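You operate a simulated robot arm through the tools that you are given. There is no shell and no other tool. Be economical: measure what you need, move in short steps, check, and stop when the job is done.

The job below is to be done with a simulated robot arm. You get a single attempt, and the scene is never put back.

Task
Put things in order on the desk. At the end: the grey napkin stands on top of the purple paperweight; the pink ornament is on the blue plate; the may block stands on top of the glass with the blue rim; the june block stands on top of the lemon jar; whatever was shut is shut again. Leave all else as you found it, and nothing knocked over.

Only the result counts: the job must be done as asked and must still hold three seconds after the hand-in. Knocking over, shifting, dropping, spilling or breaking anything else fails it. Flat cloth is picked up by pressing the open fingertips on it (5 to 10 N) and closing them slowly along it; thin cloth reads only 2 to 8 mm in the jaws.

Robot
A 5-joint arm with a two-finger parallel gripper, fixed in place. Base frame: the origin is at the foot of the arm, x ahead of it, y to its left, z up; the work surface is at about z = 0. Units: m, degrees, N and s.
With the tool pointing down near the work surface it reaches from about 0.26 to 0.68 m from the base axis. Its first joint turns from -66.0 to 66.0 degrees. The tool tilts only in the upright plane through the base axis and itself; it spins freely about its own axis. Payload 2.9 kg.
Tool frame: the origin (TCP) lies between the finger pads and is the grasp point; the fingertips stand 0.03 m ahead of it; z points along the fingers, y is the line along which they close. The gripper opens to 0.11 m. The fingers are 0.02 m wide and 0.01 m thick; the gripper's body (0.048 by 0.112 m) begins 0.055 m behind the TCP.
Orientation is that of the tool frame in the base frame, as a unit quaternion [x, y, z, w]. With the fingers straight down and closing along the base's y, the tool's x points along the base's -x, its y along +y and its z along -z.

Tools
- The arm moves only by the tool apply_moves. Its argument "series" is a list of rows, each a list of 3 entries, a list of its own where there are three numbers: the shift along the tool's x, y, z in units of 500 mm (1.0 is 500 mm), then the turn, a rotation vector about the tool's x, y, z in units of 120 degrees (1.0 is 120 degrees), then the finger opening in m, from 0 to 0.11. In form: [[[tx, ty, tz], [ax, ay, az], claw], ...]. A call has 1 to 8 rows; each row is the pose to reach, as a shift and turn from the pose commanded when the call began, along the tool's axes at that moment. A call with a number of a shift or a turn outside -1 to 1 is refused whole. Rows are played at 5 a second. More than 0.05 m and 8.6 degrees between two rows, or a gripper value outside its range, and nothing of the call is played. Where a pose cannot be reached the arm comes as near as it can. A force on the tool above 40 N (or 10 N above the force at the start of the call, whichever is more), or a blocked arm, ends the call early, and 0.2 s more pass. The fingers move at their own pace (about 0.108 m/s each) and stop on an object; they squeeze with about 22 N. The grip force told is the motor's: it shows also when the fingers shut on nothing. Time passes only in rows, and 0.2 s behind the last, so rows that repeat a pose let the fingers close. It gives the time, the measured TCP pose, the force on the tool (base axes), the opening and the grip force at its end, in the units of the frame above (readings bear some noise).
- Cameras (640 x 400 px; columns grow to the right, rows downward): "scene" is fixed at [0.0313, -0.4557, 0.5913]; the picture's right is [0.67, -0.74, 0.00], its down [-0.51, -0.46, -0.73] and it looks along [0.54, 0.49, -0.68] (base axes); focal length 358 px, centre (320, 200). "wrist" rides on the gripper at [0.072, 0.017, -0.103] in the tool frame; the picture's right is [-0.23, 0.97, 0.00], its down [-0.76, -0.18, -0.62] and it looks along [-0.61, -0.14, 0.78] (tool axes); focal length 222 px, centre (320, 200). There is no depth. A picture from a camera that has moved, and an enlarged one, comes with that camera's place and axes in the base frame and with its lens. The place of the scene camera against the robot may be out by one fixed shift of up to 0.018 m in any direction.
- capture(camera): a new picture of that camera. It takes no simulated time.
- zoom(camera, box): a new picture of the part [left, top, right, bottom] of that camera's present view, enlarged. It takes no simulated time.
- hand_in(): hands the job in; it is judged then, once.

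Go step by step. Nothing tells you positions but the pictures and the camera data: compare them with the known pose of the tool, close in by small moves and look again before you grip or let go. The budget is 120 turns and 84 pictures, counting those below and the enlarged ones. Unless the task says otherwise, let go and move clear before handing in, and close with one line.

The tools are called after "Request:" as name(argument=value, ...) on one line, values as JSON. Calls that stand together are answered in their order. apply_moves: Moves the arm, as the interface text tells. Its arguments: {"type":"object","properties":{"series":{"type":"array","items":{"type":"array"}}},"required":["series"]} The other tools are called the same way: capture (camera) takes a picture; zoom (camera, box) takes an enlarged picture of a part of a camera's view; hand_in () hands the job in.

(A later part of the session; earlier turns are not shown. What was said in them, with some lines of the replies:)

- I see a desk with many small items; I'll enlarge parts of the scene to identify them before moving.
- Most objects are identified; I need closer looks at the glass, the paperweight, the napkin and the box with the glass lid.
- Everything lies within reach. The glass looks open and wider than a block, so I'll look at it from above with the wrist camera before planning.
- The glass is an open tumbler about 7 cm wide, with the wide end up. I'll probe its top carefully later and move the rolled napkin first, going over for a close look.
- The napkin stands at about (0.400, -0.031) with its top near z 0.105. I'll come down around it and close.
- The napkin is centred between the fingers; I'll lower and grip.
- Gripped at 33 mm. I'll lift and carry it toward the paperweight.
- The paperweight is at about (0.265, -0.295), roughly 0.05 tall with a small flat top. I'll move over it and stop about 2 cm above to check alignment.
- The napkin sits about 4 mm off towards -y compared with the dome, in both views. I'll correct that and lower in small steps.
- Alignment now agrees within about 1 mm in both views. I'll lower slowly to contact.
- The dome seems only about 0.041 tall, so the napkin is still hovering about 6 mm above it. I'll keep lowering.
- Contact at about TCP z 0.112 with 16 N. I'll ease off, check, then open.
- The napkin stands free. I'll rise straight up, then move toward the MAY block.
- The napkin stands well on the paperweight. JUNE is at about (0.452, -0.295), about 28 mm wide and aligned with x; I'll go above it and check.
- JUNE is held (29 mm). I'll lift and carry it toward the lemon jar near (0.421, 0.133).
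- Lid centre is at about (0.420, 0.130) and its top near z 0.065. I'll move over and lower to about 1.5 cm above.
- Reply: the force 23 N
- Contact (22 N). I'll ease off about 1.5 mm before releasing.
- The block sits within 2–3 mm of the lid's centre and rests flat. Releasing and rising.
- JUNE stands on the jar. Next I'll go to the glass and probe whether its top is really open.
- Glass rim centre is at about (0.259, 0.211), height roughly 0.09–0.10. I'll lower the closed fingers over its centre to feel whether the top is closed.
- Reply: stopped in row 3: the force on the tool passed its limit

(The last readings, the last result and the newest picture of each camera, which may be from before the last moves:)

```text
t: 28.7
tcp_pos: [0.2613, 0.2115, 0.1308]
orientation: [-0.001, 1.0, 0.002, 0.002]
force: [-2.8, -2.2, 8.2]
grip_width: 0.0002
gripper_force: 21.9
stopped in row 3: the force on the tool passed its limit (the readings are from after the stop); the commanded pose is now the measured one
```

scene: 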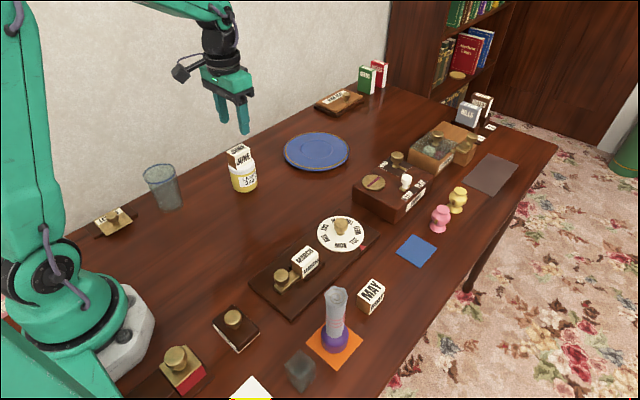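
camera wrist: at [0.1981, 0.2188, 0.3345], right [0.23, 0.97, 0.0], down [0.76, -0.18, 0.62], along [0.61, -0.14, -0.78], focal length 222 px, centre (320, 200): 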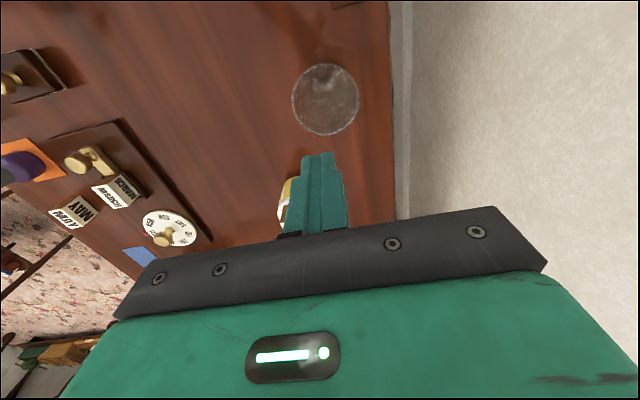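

Something solid stopped the fingers at about z 0.10, near the rim's level. I'll look to see whether they are over the centre or on the rim.

Request:
zoom(camera="scene", box=[140, 150, 200, 210])

Request:
zoom(camera="wrist", box=[260, 60, 400, 180])

```text
6.67 times, centred on (170, 180) of scene
camera zoom: at [0.0312, -0.4558, 0.5913], right [0.67, -0.74, 0.0], down [-0.51, -0.46, -0.73], along [0.54, 0.49, -0.68], focal length 2386 px, centre (1320, 333)
```

zoom: 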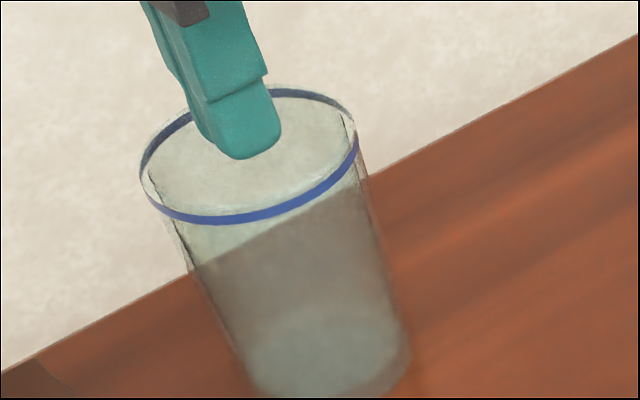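

```text
3.33 times, centred on (330, 120) of wrist
camera zoom: at [0.1885, 0.2275, 0.2342], right [0.23, 0.97, 0.0], down [0.76, -0.18, 0.63], along [0.61, -0.14, -0.78], focal length 740 px, centre (287, 467)
```

zoom: 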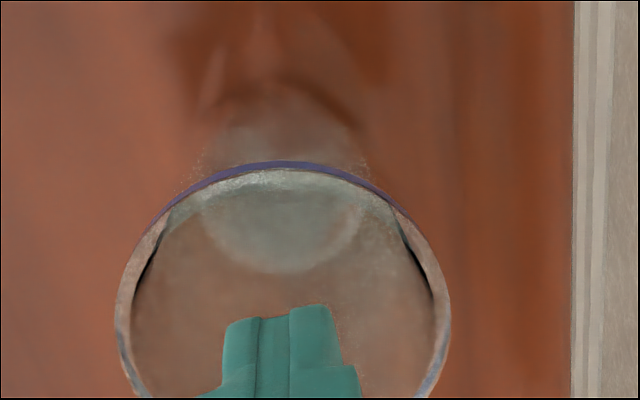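

The glass has a solid, clear top at about z 0.10, so the block can simply stand on it. For MAY I'll turn the tool 90° so the wrist camera stays clear of the standing napkin.

Request:
apply_moves(series=[[[0, 0, -0.09], [0, 0, 0], 0.0], [[0, 0, -0.18], [0, 0, 0], 0.0], [[-0.0197, -0.096, -0.18], [0, 0, 0], 0.0], [[-0.0393, -0.192, -0.18], [0, 0, 0], 0.02], [[-0.059, -0.288, -0.18], [0, 0, 0], 0.04], [[-0.0787, -0.384, -0.18], [0, 0, 0], 0.06], [[-0.0983, -0.48, -0.18], [0, 0, 0], 0.07], [[-0.118, -0.576, -0.18], [0, 0, 0], 0.08]])

Request:
apply_moves(series=[[[-0.018, -0.087, 0], [0, 0, 0.07], 0.08], [[-0.036, -0.174, 0], [0, 0, 0.14], 0.08], [[-0.054, -0.262, 0], [0, 0, 0.21], 0.08], [[-0.072, -0.349, 0], [0, 0, 0.28], 0.08], [[-0.0894, -0.436, 0], [0, 0, 0.35], 0.08], [[-0.0894, -0.436, 0], [0, 0, 0.42], 0.08], [[-0.0894, -0.436, 0], [0, 0, 0.49], 0.08], [[-0.0894, -0.436, 0], [0, 0, 0.56], 0.08]])

Request:
apply_moves(series=[[[0, 0, 0.03], [0, 0, 0.065], 0.08], [[0, 0, 0.06], [0, 0, 0.13], 0.08], [[0, 0, 0.1], [0, 0, 0.19], 0.08], [[0, 0, 0.1], [0, 0, 0.19], 0.08]])

Request:
capture(camera="wrist")

Request:
capture(camera="scene")

```text
t: 30.5
tcp_pos: [0.3165, -0.079, 0.2184]
orientation: [-0.001, 1.0, 0.0, 0.001]
force: [-0.4, -0.6, 0.1]
grip_width: 0.0799
gripper_force: 0.1
```

```text
t: 32.3
tcp_pos: [0.3643, -0.2949, 0.2201]
orientation: [0.555, 0.832, 0.0, 0.0]
force: [-0.1, 0.4, -0.1]
grip_width: 0.0799
gripper_force: 0.0
```

```text
t: 33.3
tcp_pos: [0.3643, -0.2939, 0.1686]
orientation: [0.707, 0.708, 0.001, 0.001]
force: [0.3, -0.3, -0.2]
grip_width: 0.08
gripper_force: 0.1
```

```text
38 pictures are left
camera wrist: at [0.3829, -0.2224, 0.2722], right [0.97, -0.23, 0.0], down [-0.18, -0.76, 0.62], along [-0.14, -0.61, -0.78], focal length 222 px, centre (320, 200)
```

wrist: 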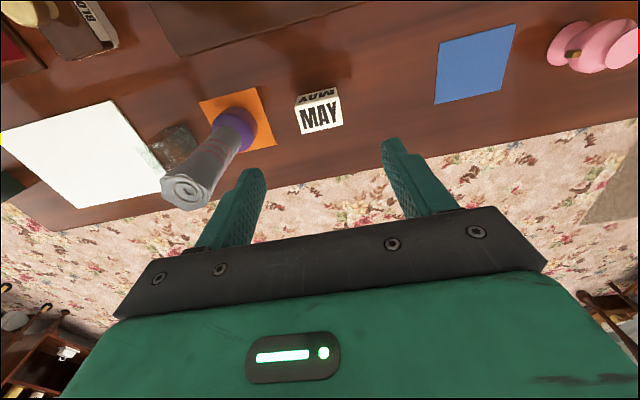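

```text
37 pictures are left
```

scene: 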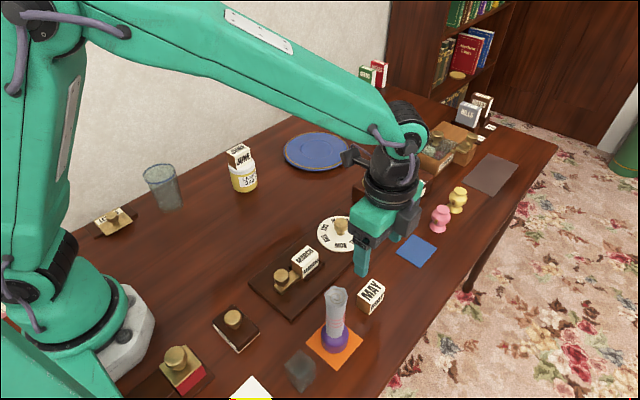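

MAY is centred between the fingers at about (0.366, -0.295). Lowering and gripping along its length.

Request:
apply_moves(series=[[[-0.003, 0.0034, 0.08], [0, 0, 0], 0.07], [[-0.003, 0.0034, 0.16], [0, 0, 0], 0.07], [[-0.003, 0.0034, 0.245], [0, 0, 0], 0.07], [[-0.003, 0.0034, 0.245], [0, 0, 0], 0.05], [[-0.003, 0.0034, 0.245], [0, 0, 0], 0.03], [[-0.003, 0.0034, 0.245], [0, 0, 0], 0.03]])

Request:
zoom(camera="scene", box=[290, 220, 430, 360])

```text
t: 34.7
tcp_pos: [0.3672, -0.2943, 0.0467]
orientation: [0.707, 0.707, 0.001, 0.0]
force: [-0.3, 0.5, 0.4]
grip_width: 0.0447
gripper_force: 22.2
```

```text
2.86 times, centred on (360, 290) of scene
camera zoom: at [0.0313, -0.4557, 0.5913], right [0.67, -0.74, 0.0], down [-0.51, -0.46, -0.73], along [0.54, 0.49, -0.68], focal length 1023 px, centre (206, -57)
```

zoom: 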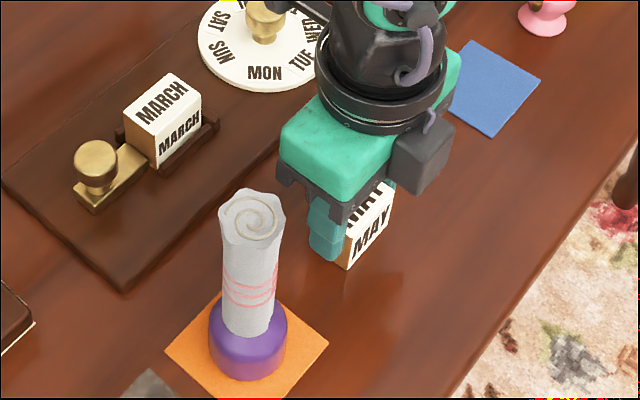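

MAY is held (45 mm). I'll lift, carry it toward the glass, and turn the tool back so the camera stays clear of the wall.

Request:
apply_moves(series=[[[0, 0, -0.094], [0, 0, 0], 0.03], [[0, 0, -0.188], [0, 0, 0], 0.03], [[0, 0, -0.282], [0, 0, 0], 0.03], [[0, 0, -0.376], [0, 0, 0], 0.03], [[0.0959, -0.02, -0.376], [0, 0, 0], 0.03], [[0.1918, -0.0405, -0.376], [0, 0, 0], 0.03], [[0.2877, -0.061, -0.376], [0, 0, 0], 0.03], [[0.3836, -0.081, -0.376], [0, 0, 0], 0.03]])

Request:
apply_moves(series=[[[0.068, -0.0145, 0], [0, 0, -0.07], 0.03], [[0.136, -0.029, 0], [0, 0, -0.14], 0.03], [[0.204, -0.0435, 0], [0, 0, -0.21], 0.03], [[0.272, -0.058, 0], [0, 0, -0.28], 0.03], [[0.34, -0.0725, 0], [0, 0, -0.35], 0.03], [[0.408, -0.087, 0], [0, 0, -0.42], 0.03], [[0.476, -0.1015, 0], [0, 0, -0.49], 0.03], [[0.5444, -0.116, 0], [0, 0, -0.56], 0.03]])

Request:
apply_moves(series=[[[0, 0, 0.0], [0, 0, -0.065], 0.03], [[0, 0, 0.0], [0, 0, -0.13], 0.03], [[0, 0, 0.0], [0, 0, -0.19], 0.03], [[0, 0, 0.0], [0, 0, -0.19], 0.03]])

Request:
capture(camera="wrist")

```text
t: 36.5
tcp_pos: [0.3257, -0.107, 0.2354]
orientation: [0.707, 0.707, 0.001, 0.0]
force: [0.8, 0.7, -0.4]
grip_width: 0.0447
gripper_force: 22.4
```

```text
t: 38.3
tcp_pos: [0.267, 0.1663, 0.235]
orientation: [0.196, 0.981, 0.001, 0.001]
force: [-0.7, 0.2, -0.1]
grip_width: 0.0449
gripper_force: 22.0
```

```text
t: 39.3
tcp_pos: [0.2678, 0.1669, 0.2344]
orientation: [-0.001, 1.0, 0.001, 0.002]
force: [0.2, -0.3, 1.1]
grip_width: 0.0451
gripper_force: 21.3
```

```text
35 pictures are left
camera wrist: at [0.1947, 0.1831, 0.3388], right [0.22, 0.97, 0.0], down [0.76, -0.18, 0.63], along [0.61, -0.14, -0.78], focal length 222 px, centre (320, 200)
```

wrist: 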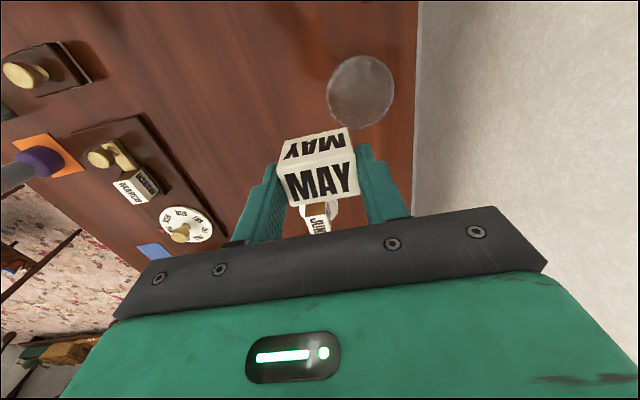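

Request:
apply_moves(series=[[[0.018, 0.088, 0.0], [0, 0, 0], 0.03], [[0.018, 0.088, 0.07], [0, 0, 0], 0.03], [[0.018, 0.088, 0.135], [0, 0, 0], 0.03], [[0.018, 0.088, 0.135], [0, 0, 0], 0.03]])

Request:
zoom(camera="scene", box=[120, 110, 220, 220])

Request:
zoom(camera="wrist", box=[240, 60, 400, 200])

```text
t: 40.3
tcp_pos: [0.2597, 0.2111, 0.167]
orientation: [-0.001, 1.0, 0.0, 0.001]
force: [-0.4, -0.4, 0.1]
grip_width: 0.0448
gripper_force: 21.7
```

```text
3.64 times, centred on (170, 165) of scene
camera zoom: at [0.0313, -0.4557, 0.5913], right [0.67, -0.74, 0.0], down [-0.51, -0.46, -0.73], along [0.54, 0.49, -0.68], focal length 1302 px, centre (866, 327)
```

zoom: 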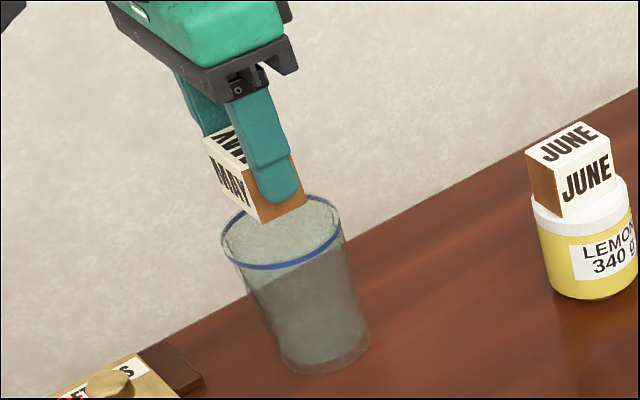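

```text
2.86 times, centred on (320, 130) of wrist
camera zoom: at [0.1865, 0.2272, 0.2703], right [0.23, 0.97, 0.0], down [0.76, -0.18, 0.63], along [0.61, -0.14, -0.78], focal length 635 px, centre (320, 400)
```

zoom: 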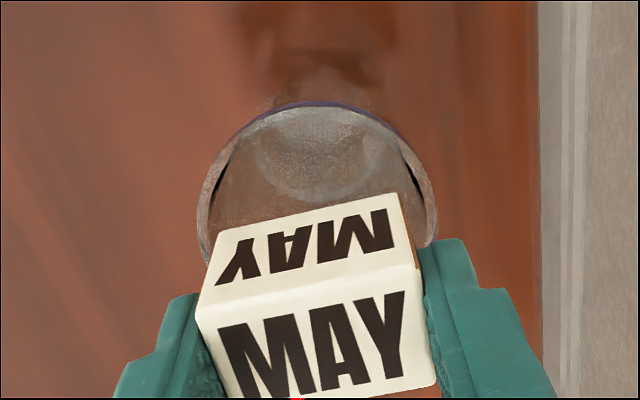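

Aligned over the glass. Lowering to contact in small steps.

Request:
apply_moves(series=[[[0, 0, 0.012], [0, 0, 0], 0.03], [[0, 0, 0.022], [0, 0, 0], 0.03], [[0, 0, 0.026], [0, 0, 0], 0.03], [[0, 0, 0.029], [0, 0, 0], 0.03], [[0, 0, 0.029], [0, 0, 0], 0.03]])

```text
t: 41.5
tcp_pos: [0.2595, 0.2103, 0.1527]
orientation: [-0.001, 1.0, 0.002, 0.002]
force: [0.1, -0.3, -0.5]
grip_width: 0.045
gripper_force: 22.2
```

Request:
apply_moves(series=[[[0, 0, 0.003], [0, 0, 0], 0.03], [[0, 0, 0.005], [0, 0, 0], 0.03], [[0, 0, 0.007], [0, 0, 0], 0.03], [[0, 0, 0.007], [0, 0, 0], 0.03]])

```text
t: 42.5
tcp_pos: [0.2591, 0.2119, 0.1495]
orientation: [-0.001, 1.0, 0.002, 0.002]
force: [0.6, 0.5, 0.2]
grip_width: 0.0448
gripper_force: 22.2
```

Request:
apply_moves(series=[[[0, 0, 0.002], [0, 0, 0], 0.03], [[0, 0, 0.004], [0, 0, 0], 0.03], [[0, 0, 0.006], [0, 0, 0], 0.03], [[0, 0, 0.006], [0, 0, 0], 0.03]])

Request:
zoom(camera="scene", box=[130, 130, 210, 210])

```text
t: 43.5
tcp_pos: [0.2595, 0.211, 0.1475]
orientation: [0.0, 1.0, 0.001, 0.002]
force: [-0.4, -0.1, 0.0]
grip_width: 0.0449
gripper_force: 21.2
```

```text
5.00 times, centred on (170, 170) of scene
camera zoom: at [0.0313, -0.4557, 0.5913], right [0.67, -0.74, 0.0], down [-0.51, -0.46, -0.73], along [0.54, 0.49, -0.68], focal length 1790 px, centre (1070, 350)
```

zoom: 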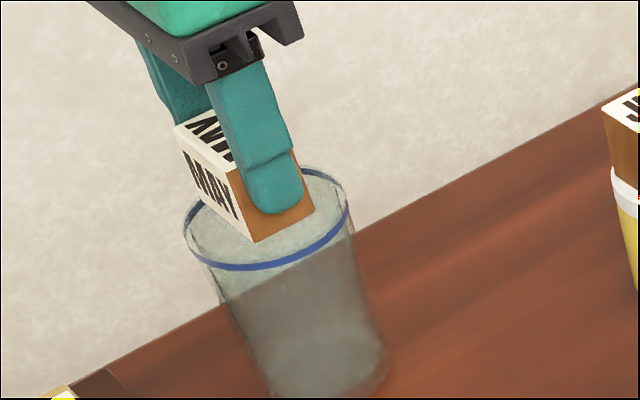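

Request:
apply_moves(series=[[[0, 0, 0.002], [0, 0, 0], 0.03], [[0, 0, 0.003], [0, 0, 0], 0.03], [[0, 0, 0.003], [0, 0, 0], 0.03]])

```text
t: 44.3
tcp_pos: [0.2584, 0.2117, 0.1451]
orientation: [-0.001, 1.0, 0.0, 0.002]
force: [-0.3, -0.3, -1.3]
grip_width: 0.0448
gripper_force: 22.0
```

Request:
apply_moves(series=[[[0, 0, 0.002], [0, 0, 0], 0.03], [[0, 0, 0.004], [0, 0, 0], 0.03], [[0, 0, 0.004], [0, 0, 0], 0.03]])

Request:
zoom(camera="scene", box=[130, 130, 210, 210])

```text
t: 45.1
tcp_pos: [0.2589, 0.2122, 0.1456]
orientation: [0.0, 1.0, 0.002, 0.003]
force: [-2.7, -4.1, 29.6]
grip_width: 0.0451
gripper_force: 21.8
```

```text
5.00 times, centred on (170, 170) of scene
camera zoom: at [0.0312, -0.4558, 0.5913], right [0.67, -0.74, 0.0], down [-0.51, -0.46, -0.73], along [0.54, 0.49, -0.68], focal length 1790 px, centre (1070, 350)
```

zoom: 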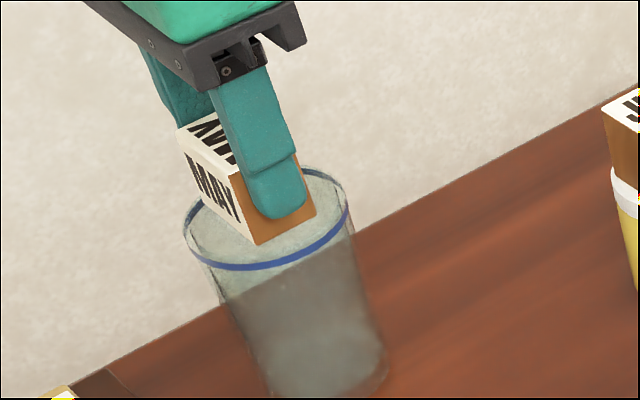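

Firm contact with the glass top (30 N). I'll ease off about 1.8 mm, then release.

Request:
apply_moves(series=[[[0, 0, -0.002], [0, 0, 0], 0.03], [[0, 0, -0.003], [0, 0, 0], 0.03], [[0, 0, -0.0035], [0, 0, 0], 0.03], [[0, 0, -0.0035], [0, 0, 0], 0.03]])

```text
t: 46.1
tcp_pos: [0.2582, 0.211, 0.1445]
orientation: [-0.001, 1.0, 0.001, 0.001]
force: [1.6, 1.1, 2.7]
grip_width: 0.0451
gripper_force: 21.6
```

Request:
apply_moves(series=[[[0, 0, 0], [0, 0, 0], 0.047], [[0, 0, 0], [0, 0, 0], 0.055], [[0, 0, 0], [0, 0, 0], 0.07], [[0, 0, -0.08], [0, 0, 0], 0.07], [[0, 0, -0.16], [0, 0, 0], 0.07]])

Request:
capture(camera="scene")

Request:
zoom(camera="scene", box=[130, 120, 280, 220])

```text
t: 47.3
tcp_pos: [0.2567, 0.2108, 0.2266]
orientation: [-0.001, 1.0, 0.0, 0.001]
force: [-1.1, 0.0, -0.2]
grip_width: 0.07
gripper_force: 0.1
```

```text
30 pictures are left
```

scene: 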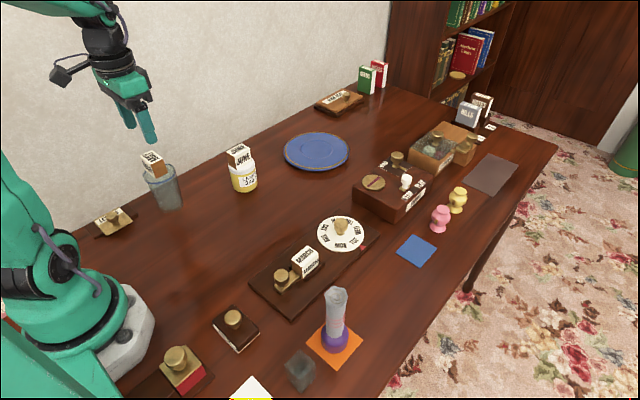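

```text
4.00 times, centred on (205, 170) of scene
camera zoom: at [0.0313, -0.4557, 0.5913], right [0.67, -0.74, 0.0], down [-0.51, -0.46, -0.73], along [0.54, 0.49, -0.68], focal length 1432 px, centre (780, 320)
```

zoom: 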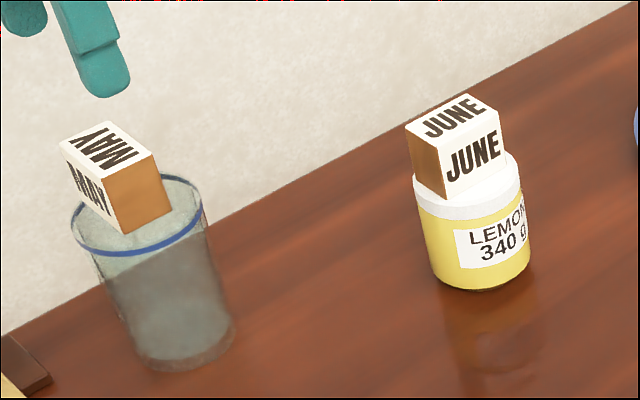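

MAY and JUNE stand well. Next is the pink ornament, near the reach limit; I'll go over for a look.

Request:
apply_moves(series=[[[-0.0488, -0.0835, 0], [0, 0, 0], 0.07], [[-0.0976, -0.167, 0], [0, 0, 0], 0.07], [[-0.1464, -0.2505, 0], [0, 0, 0], 0.07], [[-0.1952, -0.334, 0], [0, 0, 0], 0.07], [[-0.244, -0.4175, 0], [0, 0, 0], 0.07], [[-0.2928, -0.501, 0], [0, 0, 0], 0.07]])

Request:
apply_moves(series=[[[-0.0488, -0.0835, 0], [0, 0, 0], 0.07], [[-0.0976, -0.167, 0.01], [0, 0, 0], 0.07], [[-0.1464, -0.2505, 0.02], [0, 0, 0], 0.07], [[-0.1952, -0.334, 0.03], [0, 0, 0], 0.07], [[-0.244, -0.4175, 0.04], [0, 0, 0], 0.07], [[-0.2928, -0.501, 0.05], [0, 0, 0], 0.07]])

Request:
capture(camera="wrist")

Request:
zoom(camera="scene", box=[380, 140, 480, 240])

```text
t: 48.7
tcp_pos: [0.405, -0.0397, 0.2238]
orientation: [-0.001, 1.0, 0.0, 0.0]
force: [0.3, 0.5, -0.7]
grip_width: 0.07
gripper_force: 0.0
```

```text
t: 50.1
tcp_pos: [0.5513, -0.2895, 0.1974]
orientation: [0.0, 1.0, 0.0, 0.0]
force: [-1.0, -0.5, 0.6]
grip_width: 0.0703
gripper_force: 0.1
```

```text
28 pictures are left
camera wrist: at [0.4793, -0.2727, 0.3015], right [0.23, 0.97, 0.0], down [0.76, -0.18, 0.62], along [0.61, -0.14, -0.78], focal length 222 px, centre (320, 200)
```

wrist: 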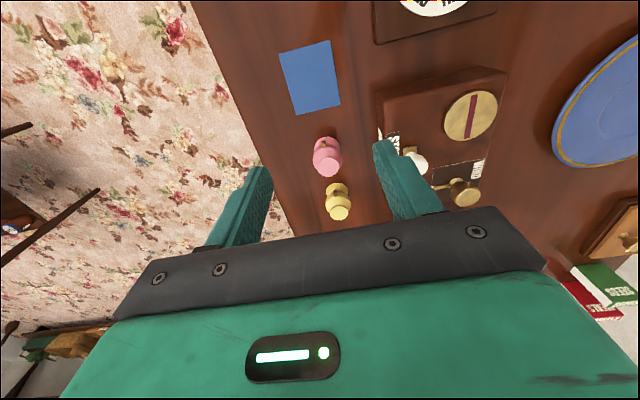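

```text
4.00 times, centred on (430, 190) of scene
camera zoom: at [0.0312, -0.4557, 0.5913], right [0.67, -0.74, 0.0], down [-0.51, -0.46, -0.73], along [0.54, 0.49, -0.68], focal length 1432 px, centre (-120, 240)
```

zoom: 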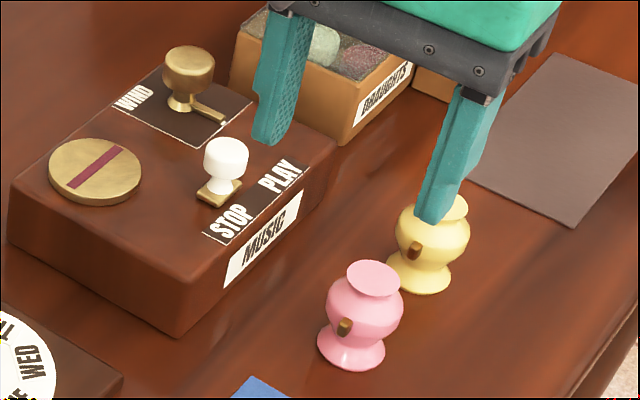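

Request:
zoom(camera="wrist", box=[270, 80, 430, 230])

```text
2.67 times, centred on (350, 155) of wrist
camera zoom: at [0.4793, -0.2727, 0.3015], right [0.23, 0.97, 0.0], down [0.76, -0.18, 0.62], along [0.61, -0.14, -0.78], focal length 592 px, centre (240, 320)
```

zoom: 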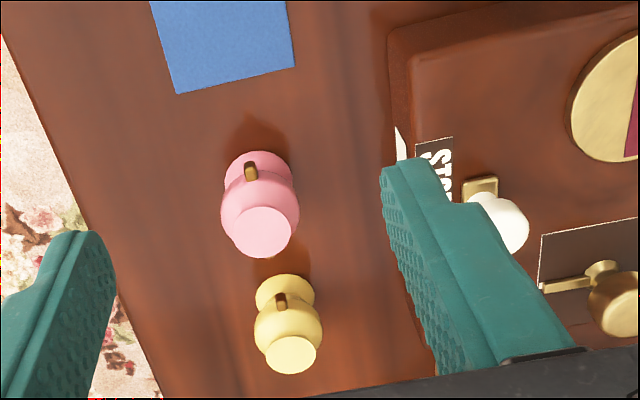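

Pink stands at about (0.6235, -0.295), 0.053 tall and 0.042 wide. It is slightly beyond straight-down reach, so I'll align the tool with the radial direction and tilt it 12° outward.

Request:
apply_moves(series=[[[0, 0, 0], [0, 0, 0.07], 0.07], [[0, 0, 0], [0, 0, 0.14], 0.07], [[0, 0, 0], [0, 0, 0.211], 0.07], [[0, 0, 0], [0, 0, 0.211], 0.07]])

Request:
apply_moves(series=[[[-0.034, 0.013, 0.04], [0, -0.025, 0], 0.07], [[-0.0675, 0.026, 0.08], [0, -0.05, 0], 0.07], [[-0.1, 0.039, 0.13], [0, -0.075, 0], 0.07], [[-0.135, 0.0517, 0.195], [0, -0.1, 0], 0.07], [[-0.135, 0.0517, 0.195], [0, -0.1, 0], 0.07]])

Request:
zoom(camera="wrist", box=[220, 40, 440, 220])

Request:
zoom(camera="scene", box=[380, 140, 480, 240])

```text
t: 51.1
tcp_pos: [0.5512, -0.2892, 0.1994]
orientation: [0.22, 0.976, 0.0, 0.001]
force: [-0.5, 0.5, 1.1]
grip_width: 0.0701
gripper_force: 0.1
```

```text
t: 52.3
tcp_pos: [0.624, -0.296, 0.1017]
orientation: [0.218, 0.97, -0.023, 0.103]
force: [-0.6, -0.4, 0.5]
grip_width: 0.0698
gripper_force: 0.1
```

```text
2.22 times, centred on (330, 130) of wrist
camera zoom: at [0.5478, -0.2401, 0.189], right [0.62, 0.79, 0.05], down [0.48, -0.42, 0.77], along [0.62, -0.45, -0.64], focal length 494 px, centre (298, 356)
```

zoom: 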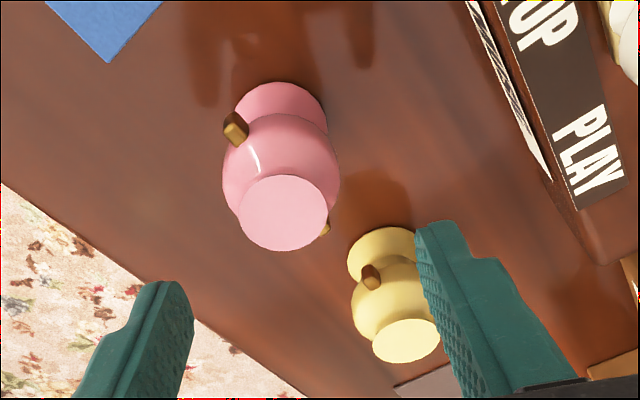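

```text
4.00 times, centred on (430, 190) of scene
camera zoom: at [0.0313, -0.4557, 0.5913], right [0.67, -0.74, 0.0], down [-0.51, -0.46, -0.73], along [0.54, 0.49, -0.68], focal length 1432 px, centre (-120, 240)
```

zoom: 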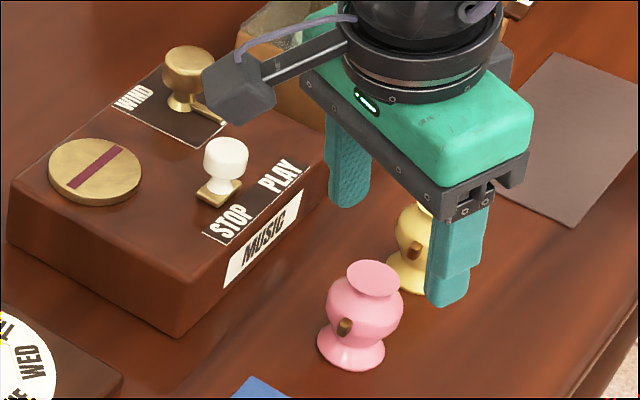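

The pink is centred well, and its two small nubs lie clear of the finger line. Lowering straight down and gripping at its belly.

Request:
apply_moves(series=[[[0.011, 0.002, 0.043], [0, 0, 0], 0.07], [[0.021, 0.002, 0.086], [0, 0, 0], 0.07], [[0.031, 0.002, 0.128], [0, 0, 0], 0.07], [[0.031, 0.002, 0.128], [0, 0, 0], 0.07]])

Request:
zoom(camera="scene", box=[390, 170, 490, 250])

Request:
zoom(camera="wrist", box=[220, 60, 440, 240])

```text
t: 53.3
tcp_pos: [0.6234, -0.2917, 0.0365]
orientation: [0.218, 0.97, -0.024, 0.103]
force: [0.8, 0.1, 0.2]
grip_width: 0.0699
gripper_force: 0.1
```

```text
5.00 times, centred on (440, 210) of scene
camera zoom: at [0.0313, -0.4557, 0.5913], right [0.67, -0.74, 0.0], down [-0.51, -0.46, -0.73], along [0.54, 0.49, -0.68], focal length 1790 px, centre (-280, 150)
```

zoom: 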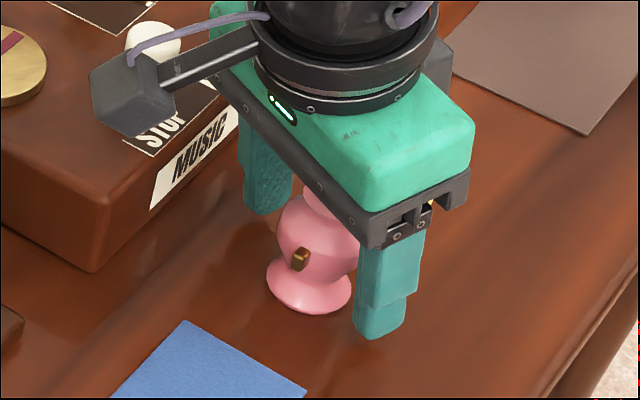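

```text
2.22 times, centred on (330, 150) of wrist
camera zoom: at [0.5468, -0.2374, 0.1232], right [0.62, 0.79, 0.05], down [0.48, -0.42, 0.77], along [0.62, -0.45, -0.64], focal length 494 px, centre (298, 311)
```

zoom: 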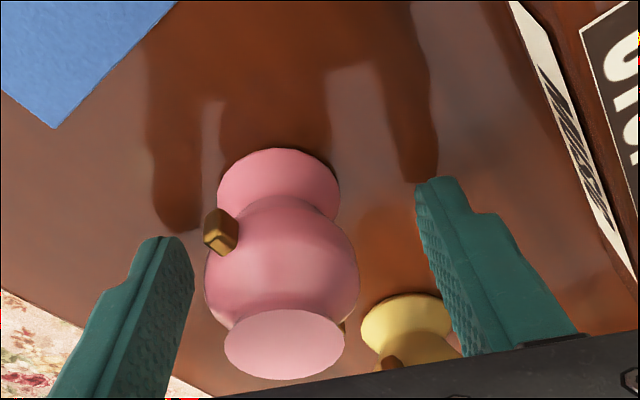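

The pink is about 4–5 mm towards the left finger. I'll shift the tool to centre before closing.

Request:
apply_moves(series=[[[0.003, -0.009, 0], [0, 0, 0], 0.07], [[0.003, -0.009, 0], [0, 0, 0], 0.06], [[0.003, -0.009, 0], [0, 0, 0], 0.05], [[0.003, -0.009, 0], [0, 0, 0], 0.03], [[0.003, -0.009, 0], [0, 0, 0], 0.03], [[0.003, -0.009, 0], [0, 0, 0], 0.03]])

Request:
zoom(camera="wrist", box=[220, 60, 440, 240])

```text
t: 54.7
tcp_pos: [0.6203, -0.2952, 0.0366]
orientation: [0.217, 0.97, -0.023, 0.103]
force: [0.0, -0.6, -0.9]
grip_width: 0.0366
gripper_force: 21.7
```

```text
2.22 times, centred on (330, 150) of wrist
camera zoom: at [0.544, -0.2409, 0.1231], right [0.62, 0.79, 0.05], down [0.48, -0.42, 0.77], along [0.62, -0.45, -0.64], focal length 494 px, centre (298, 311)
```

zoom: 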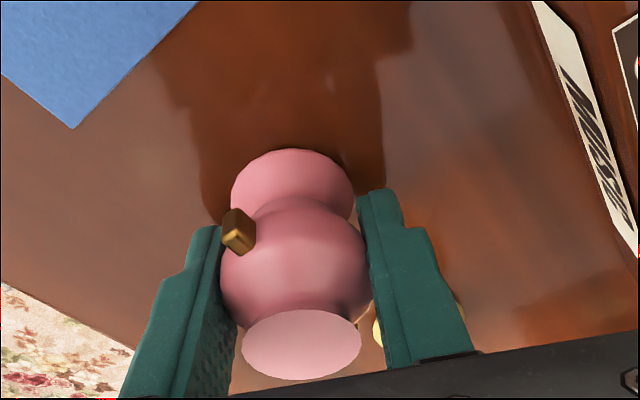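

Pink is held. I'll lift it straight up and slightly inward, well above the other items.

Request:
apply_moves(series=[[[-0.01, 0, -0.047], [0, 0, 0], 0.02], [[-0.022, 0, -0.125], [0, 0, 0], 0.02], [[-0.03, 0, -0.19], [0, 0, 0], 0.02], [[-0.029, 0, -0.255], [0, 0, 0], 0.02], [[-0.0274, 0, -0.321], [0, 0, 0], 0.02]])

Request:
capture(camera="scene")

```text
t: 55.9
tcp_pos: [0.6029, -0.2883, 0.1961]
orientation: [0.218, 0.97, -0.024, 0.102]
force: [0.4, -0.1, -0.6]
grip_width: 0.0368
gripper_force: 21.6
```

```text
20 pictures are left
```

scene: 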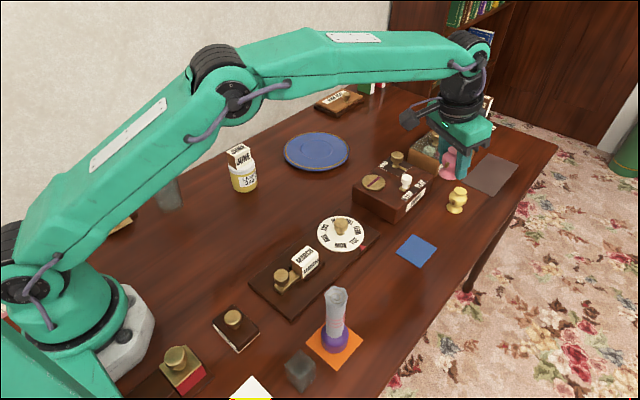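

Pink is up and clear. Now I'll swing it around the base axis toward the plate.

Request:
apply_moves(series=[[[0.0029, 0.0884, -0.0006], [-0.0066, 0, -0.031], 0.02], [[0.0115, 0.1764, -0.0025], [-0.0132, 0, -0.062], 0.02], [[0.0258, 0.2636, -0.0055], [-0.0198, 0, -0.093], 0.02], [[0.0456, 0.3498, -0.0097], [-0.0264, 0, -0.124], 0.02], [[0.071, 0.4344, -0.0151], [-0.033, 0, -0.155], 0.02], [[0.1019, 0.517, -0.0217], [-0.0396, 0, -0.186], 0.02], [[0.1381, 0.5974, -0.0294], [-0.0462, 0, -0.217], 0.02], [[0.1794, 0.675, -0.0381], [-0.0528, 0, -0.248], 0.02]])

Request:
capture(camera="wrist")

```text
t: 57.7
tcp_pos: [0.6602, 0.0569, 0.1977]
orientation: [-0.045, 0.993, 0.003, 0.106]
force: [-0.9, -0.1, -1.0]
grip_width: 0.0362
gripper_force: 21.8
```

```text
19 pictures are left
camera wrist: at [0.5665, 0.0649, 0.2842], right [0.13, 0.99, 0.05], down [0.63, -0.12, 0.77], along [0.77, -0.07, -0.64], focal length 222 px, centre (320, 200)
```

wrist: 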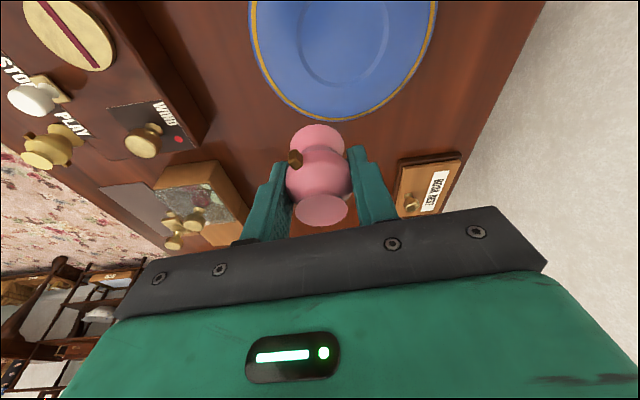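

Plate centre is at about (0.64, 0.097). I'll move over it and come down to about 4 cm above.

Request:
apply_moves(series=[[[0.0323, 0.0834, -0.0069], [-0.0062, 0, -0.0293], 0.02], [[0.045, 0.0834, 0.05], [-0.0062, 0, -0.0293], 0.02], [[0.062, 0.0834, 0.13], [-0.0062, 0, -0.0293], 0.02], [[0.0788, 0.0834, 0.2122], [-0.0062, 0, -0.0293], 0.02], [[0.0788, 0.0834, 0.2122], [-0.0062, 0, -0.0293], 0.02]])

Request:
zoom(camera="scene", box=[260, 90, 370, 190])

Request:
capture(camera="wrist")

```text
t: 58.9
tcp_pos: [0.6437, 0.0966, 0.0855]
orientation: [-0.075, 0.992, 0.008, 0.105]
force: [-0.1, -0.4, -0.8]
grip_width: 0.0367
gripper_force: 22.0
```

```text
4.00 times, centred on (315, 140) of scene
camera zoom: at [0.0313, -0.4557, 0.5913], right [0.67, -0.74, 0.0], down [-0.51, -0.46, -0.73], along [0.54, 0.49, -0.68], focal length 1432 px, centre (340, 440)
```

zoom: 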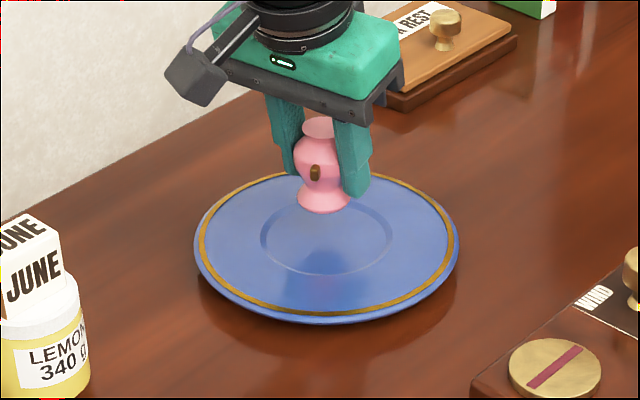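

```text
17 pictures are left
camera wrist: at [0.5505, 0.099, 0.1719], right [0.07, 1.0, 0.05], down [0.63, -0.08, 0.77], along [0.77, -0.03, -0.64], focal length 222 px, centre (320, 200)
```

wrist: 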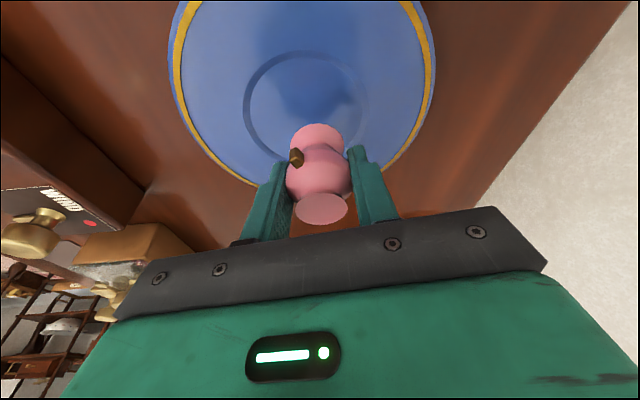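

Alignment with the plate's well looks good. Lowering most of the way.

Request:
apply_moves(series=[[[0.0142, -0.01, 0.018], [0, 0, 0], 0.02], [[0.0182, -0.01, 0.037], [0, 0, 0], 0.02], [[0.0222, -0.01, 0.0566], [0, 0, 0], 0.02], [[0.0222, -0.01, 0.0566], [0, 0, 0], 0.02]])

Request:
zoom(camera="scene", box=[280, 110, 360, 180])

```text
t: 59.9
tcp_pos: [0.6401, 0.0921, 0.0579]
orientation: [-0.075, 0.991, 0.008, 0.111]
force: [0.5, -1.9, 18.2]
grip_width: 0.0368
gripper_force: 22.3
```

```text
5.71 times, centred on (320, 145) of scene
camera zoom: at [0.0311, -0.4558, 0.5913], right [0.67, -0.74, 0.0], down [-0.51, -0.46, -0.73], along [0.54, 0.49, -0.68], focal length 2045 px, centre (320, 514)
```

zoom: 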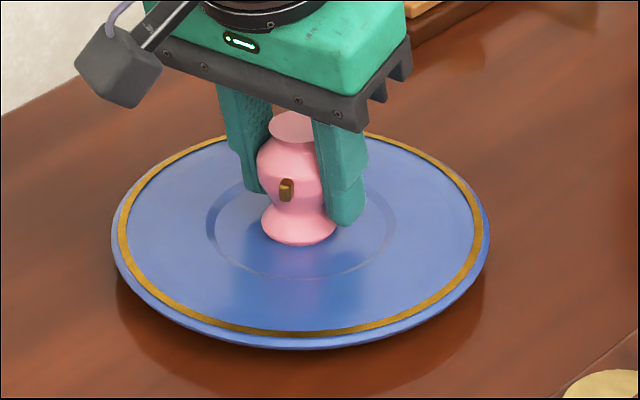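

It has touched the plate (18 N), inside the well. I'll ease off, then open.

Request:
apply_moves(series=[[[-0.0004, 0, -0.002], [0, 0, 0], 0.02], [[-0.0006, 0, -0.003], [0, 0, 0], 0.02], [[-0.0006, 0, -0.003], [0, 0, 0], 0.02]])

```text
t: 60.7
tcp_pos: [0.6387, 0.0912, 0.0569]
orientation: [-0.076, 0.991, 0.008, 0.107]
force: [4.1, 1.7, 13.7]
grip_width: 0.0364
gripper_force: 22.5
```

Request:
apply_moves(series=[[[-0.0004, 0, -0.002], [0, 0, 0], 0.02], [[-0.0006, 0, -0.003], [0, 0, 0], 0.02], [[-0.0006, 0, -0.003], [0, 0, 0], 0.02]])

Request:
zoom(camera="scene", box=[280, 110, 360, 180])

```text
t: 61.5
tcp_pos: [0.6375, 0.0919, 0.0567]
orientation: [-0.075, 0.992, 0.007, 0.104]
force: [1.5, -0.3, 4.3]
grip_width: 0.0362
gripper_force: 22.1
```

```text
5.71 times, centred on (320, 145) of scene
camera zoom: at [0.0312, -0.4557, 0.5913], right [0.67, -0.74, 0.0], down [-0.51, -0.46, -0.73], along [0.54, 0.49, -0.68], focal length 2045 px, centre (320, 514)
```

zoom: 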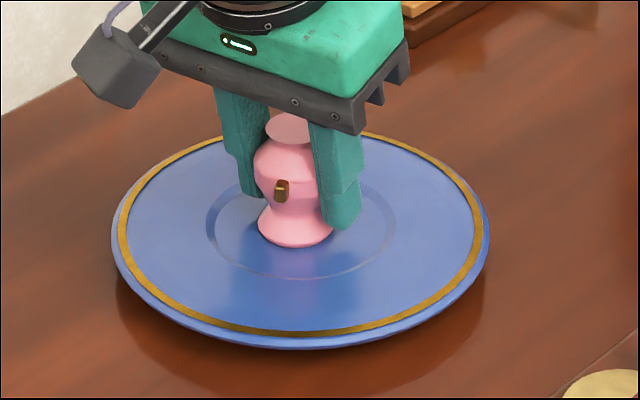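

Request:
apply_moves(series=[[[0, 0, 0], [0, 0, 0], 0.04], [[0, 0, 0], [0, 0, 0], 0.05], [[0, 0, 0], [0, 0, 0], 0.056], [[-0.0125, 0, -0.059], [0, 0, 0], 0.056], [[-0.028, 0, -0.13], [0, 0, 0], 0.056], [[-0.0457, 0, -0.215], [0, 0, 0], 0.056]])

Request:
capture(camera="scene")

Request:
zoom(camera="scene", box=[260, 90, 380, 190])

```text
t: 62.9
tcp_pos: [0.6392, 0.0897, 0.1699]
orientation: [-0.075, 0.992, 0.007, 0.106]
force: [1.0, -0.6, -0.7]
grip_width: 0.056
gripper_force: 0.1
```

```text
14 pictures are left
```

scene: 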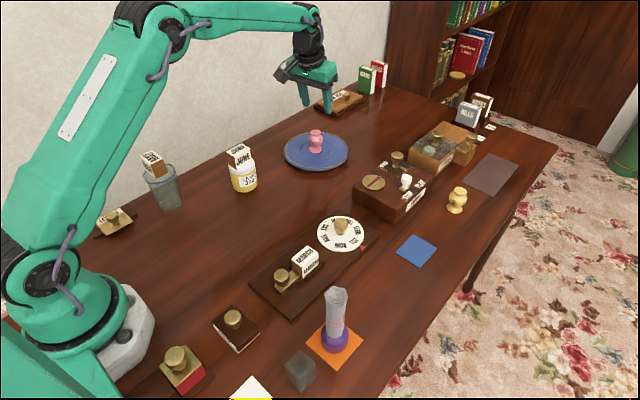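

```text
4.00 times, centred on (320, 140) of scene
camera zoom: at [0.0313, -0.4557, 0.5913], right [0.67, -0.74, 0.0], down [-0.51, -0.46, -0.73], along [0.54, 0.49, -0.68], focal length 1432 px, centre (320, 440)
```

zoom: 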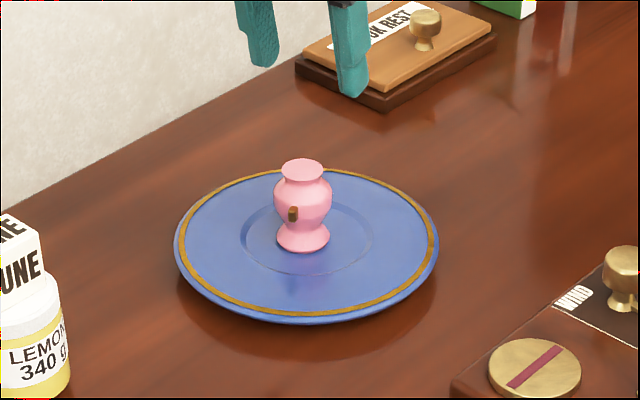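

The pink ornament is upright on the plate. One last check of the napkin and the blocks before handing in.

Request:
zoom(camera="scene", box=[270, 270, 390, 370])

Request:
zoom(camera="scene", box=[120, 130, 280, 230])

```text
4.00 times, centred on (330, 320) of scene
camera zoom: at [0.0313, -0.4557, 0.5913], right [0.67, -0.74, 0.0], down [-0.51, -0.46, -0.73], along [0.54, 0.49, -0.68], focal length 1432 px, centre (280, -280)
```

zoom: 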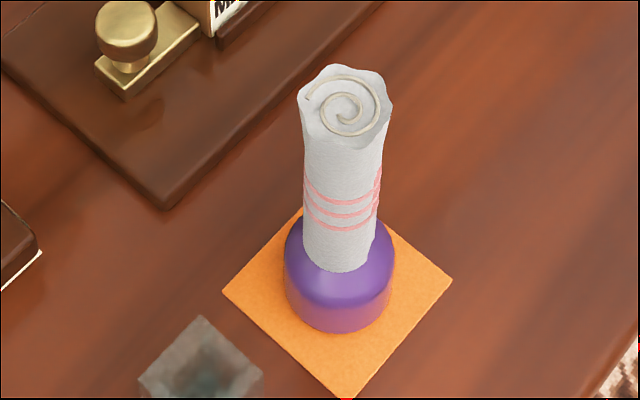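

```text
4.00 times, centred on (200, 180) of scene
camera zoom: at [0.0313, -0.4557, 0.5913], right [0.67, -0.74, 0.0], down [-0.51, -0.46, -0.73], along [0.54, 0.49, -0.68], focal length 1432 px, centre (800, 280)
```

zoom: 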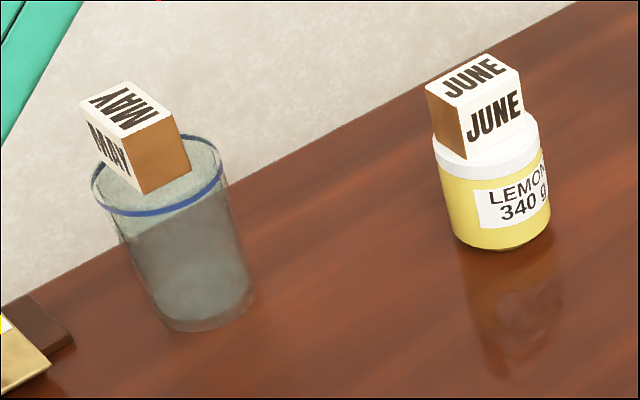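

All four things are in place and stand steady, and nothing shut was opened; handing in.

Request:
hand_in()

```text
The job is handed in.
```

The job is handed in: the napkin stands on the purple paperweight, the pink ornament is on the blue plate, MAY is on the blue-rimmed glass and JUNE is on the lemon jar, with nothing opened or knocked over.
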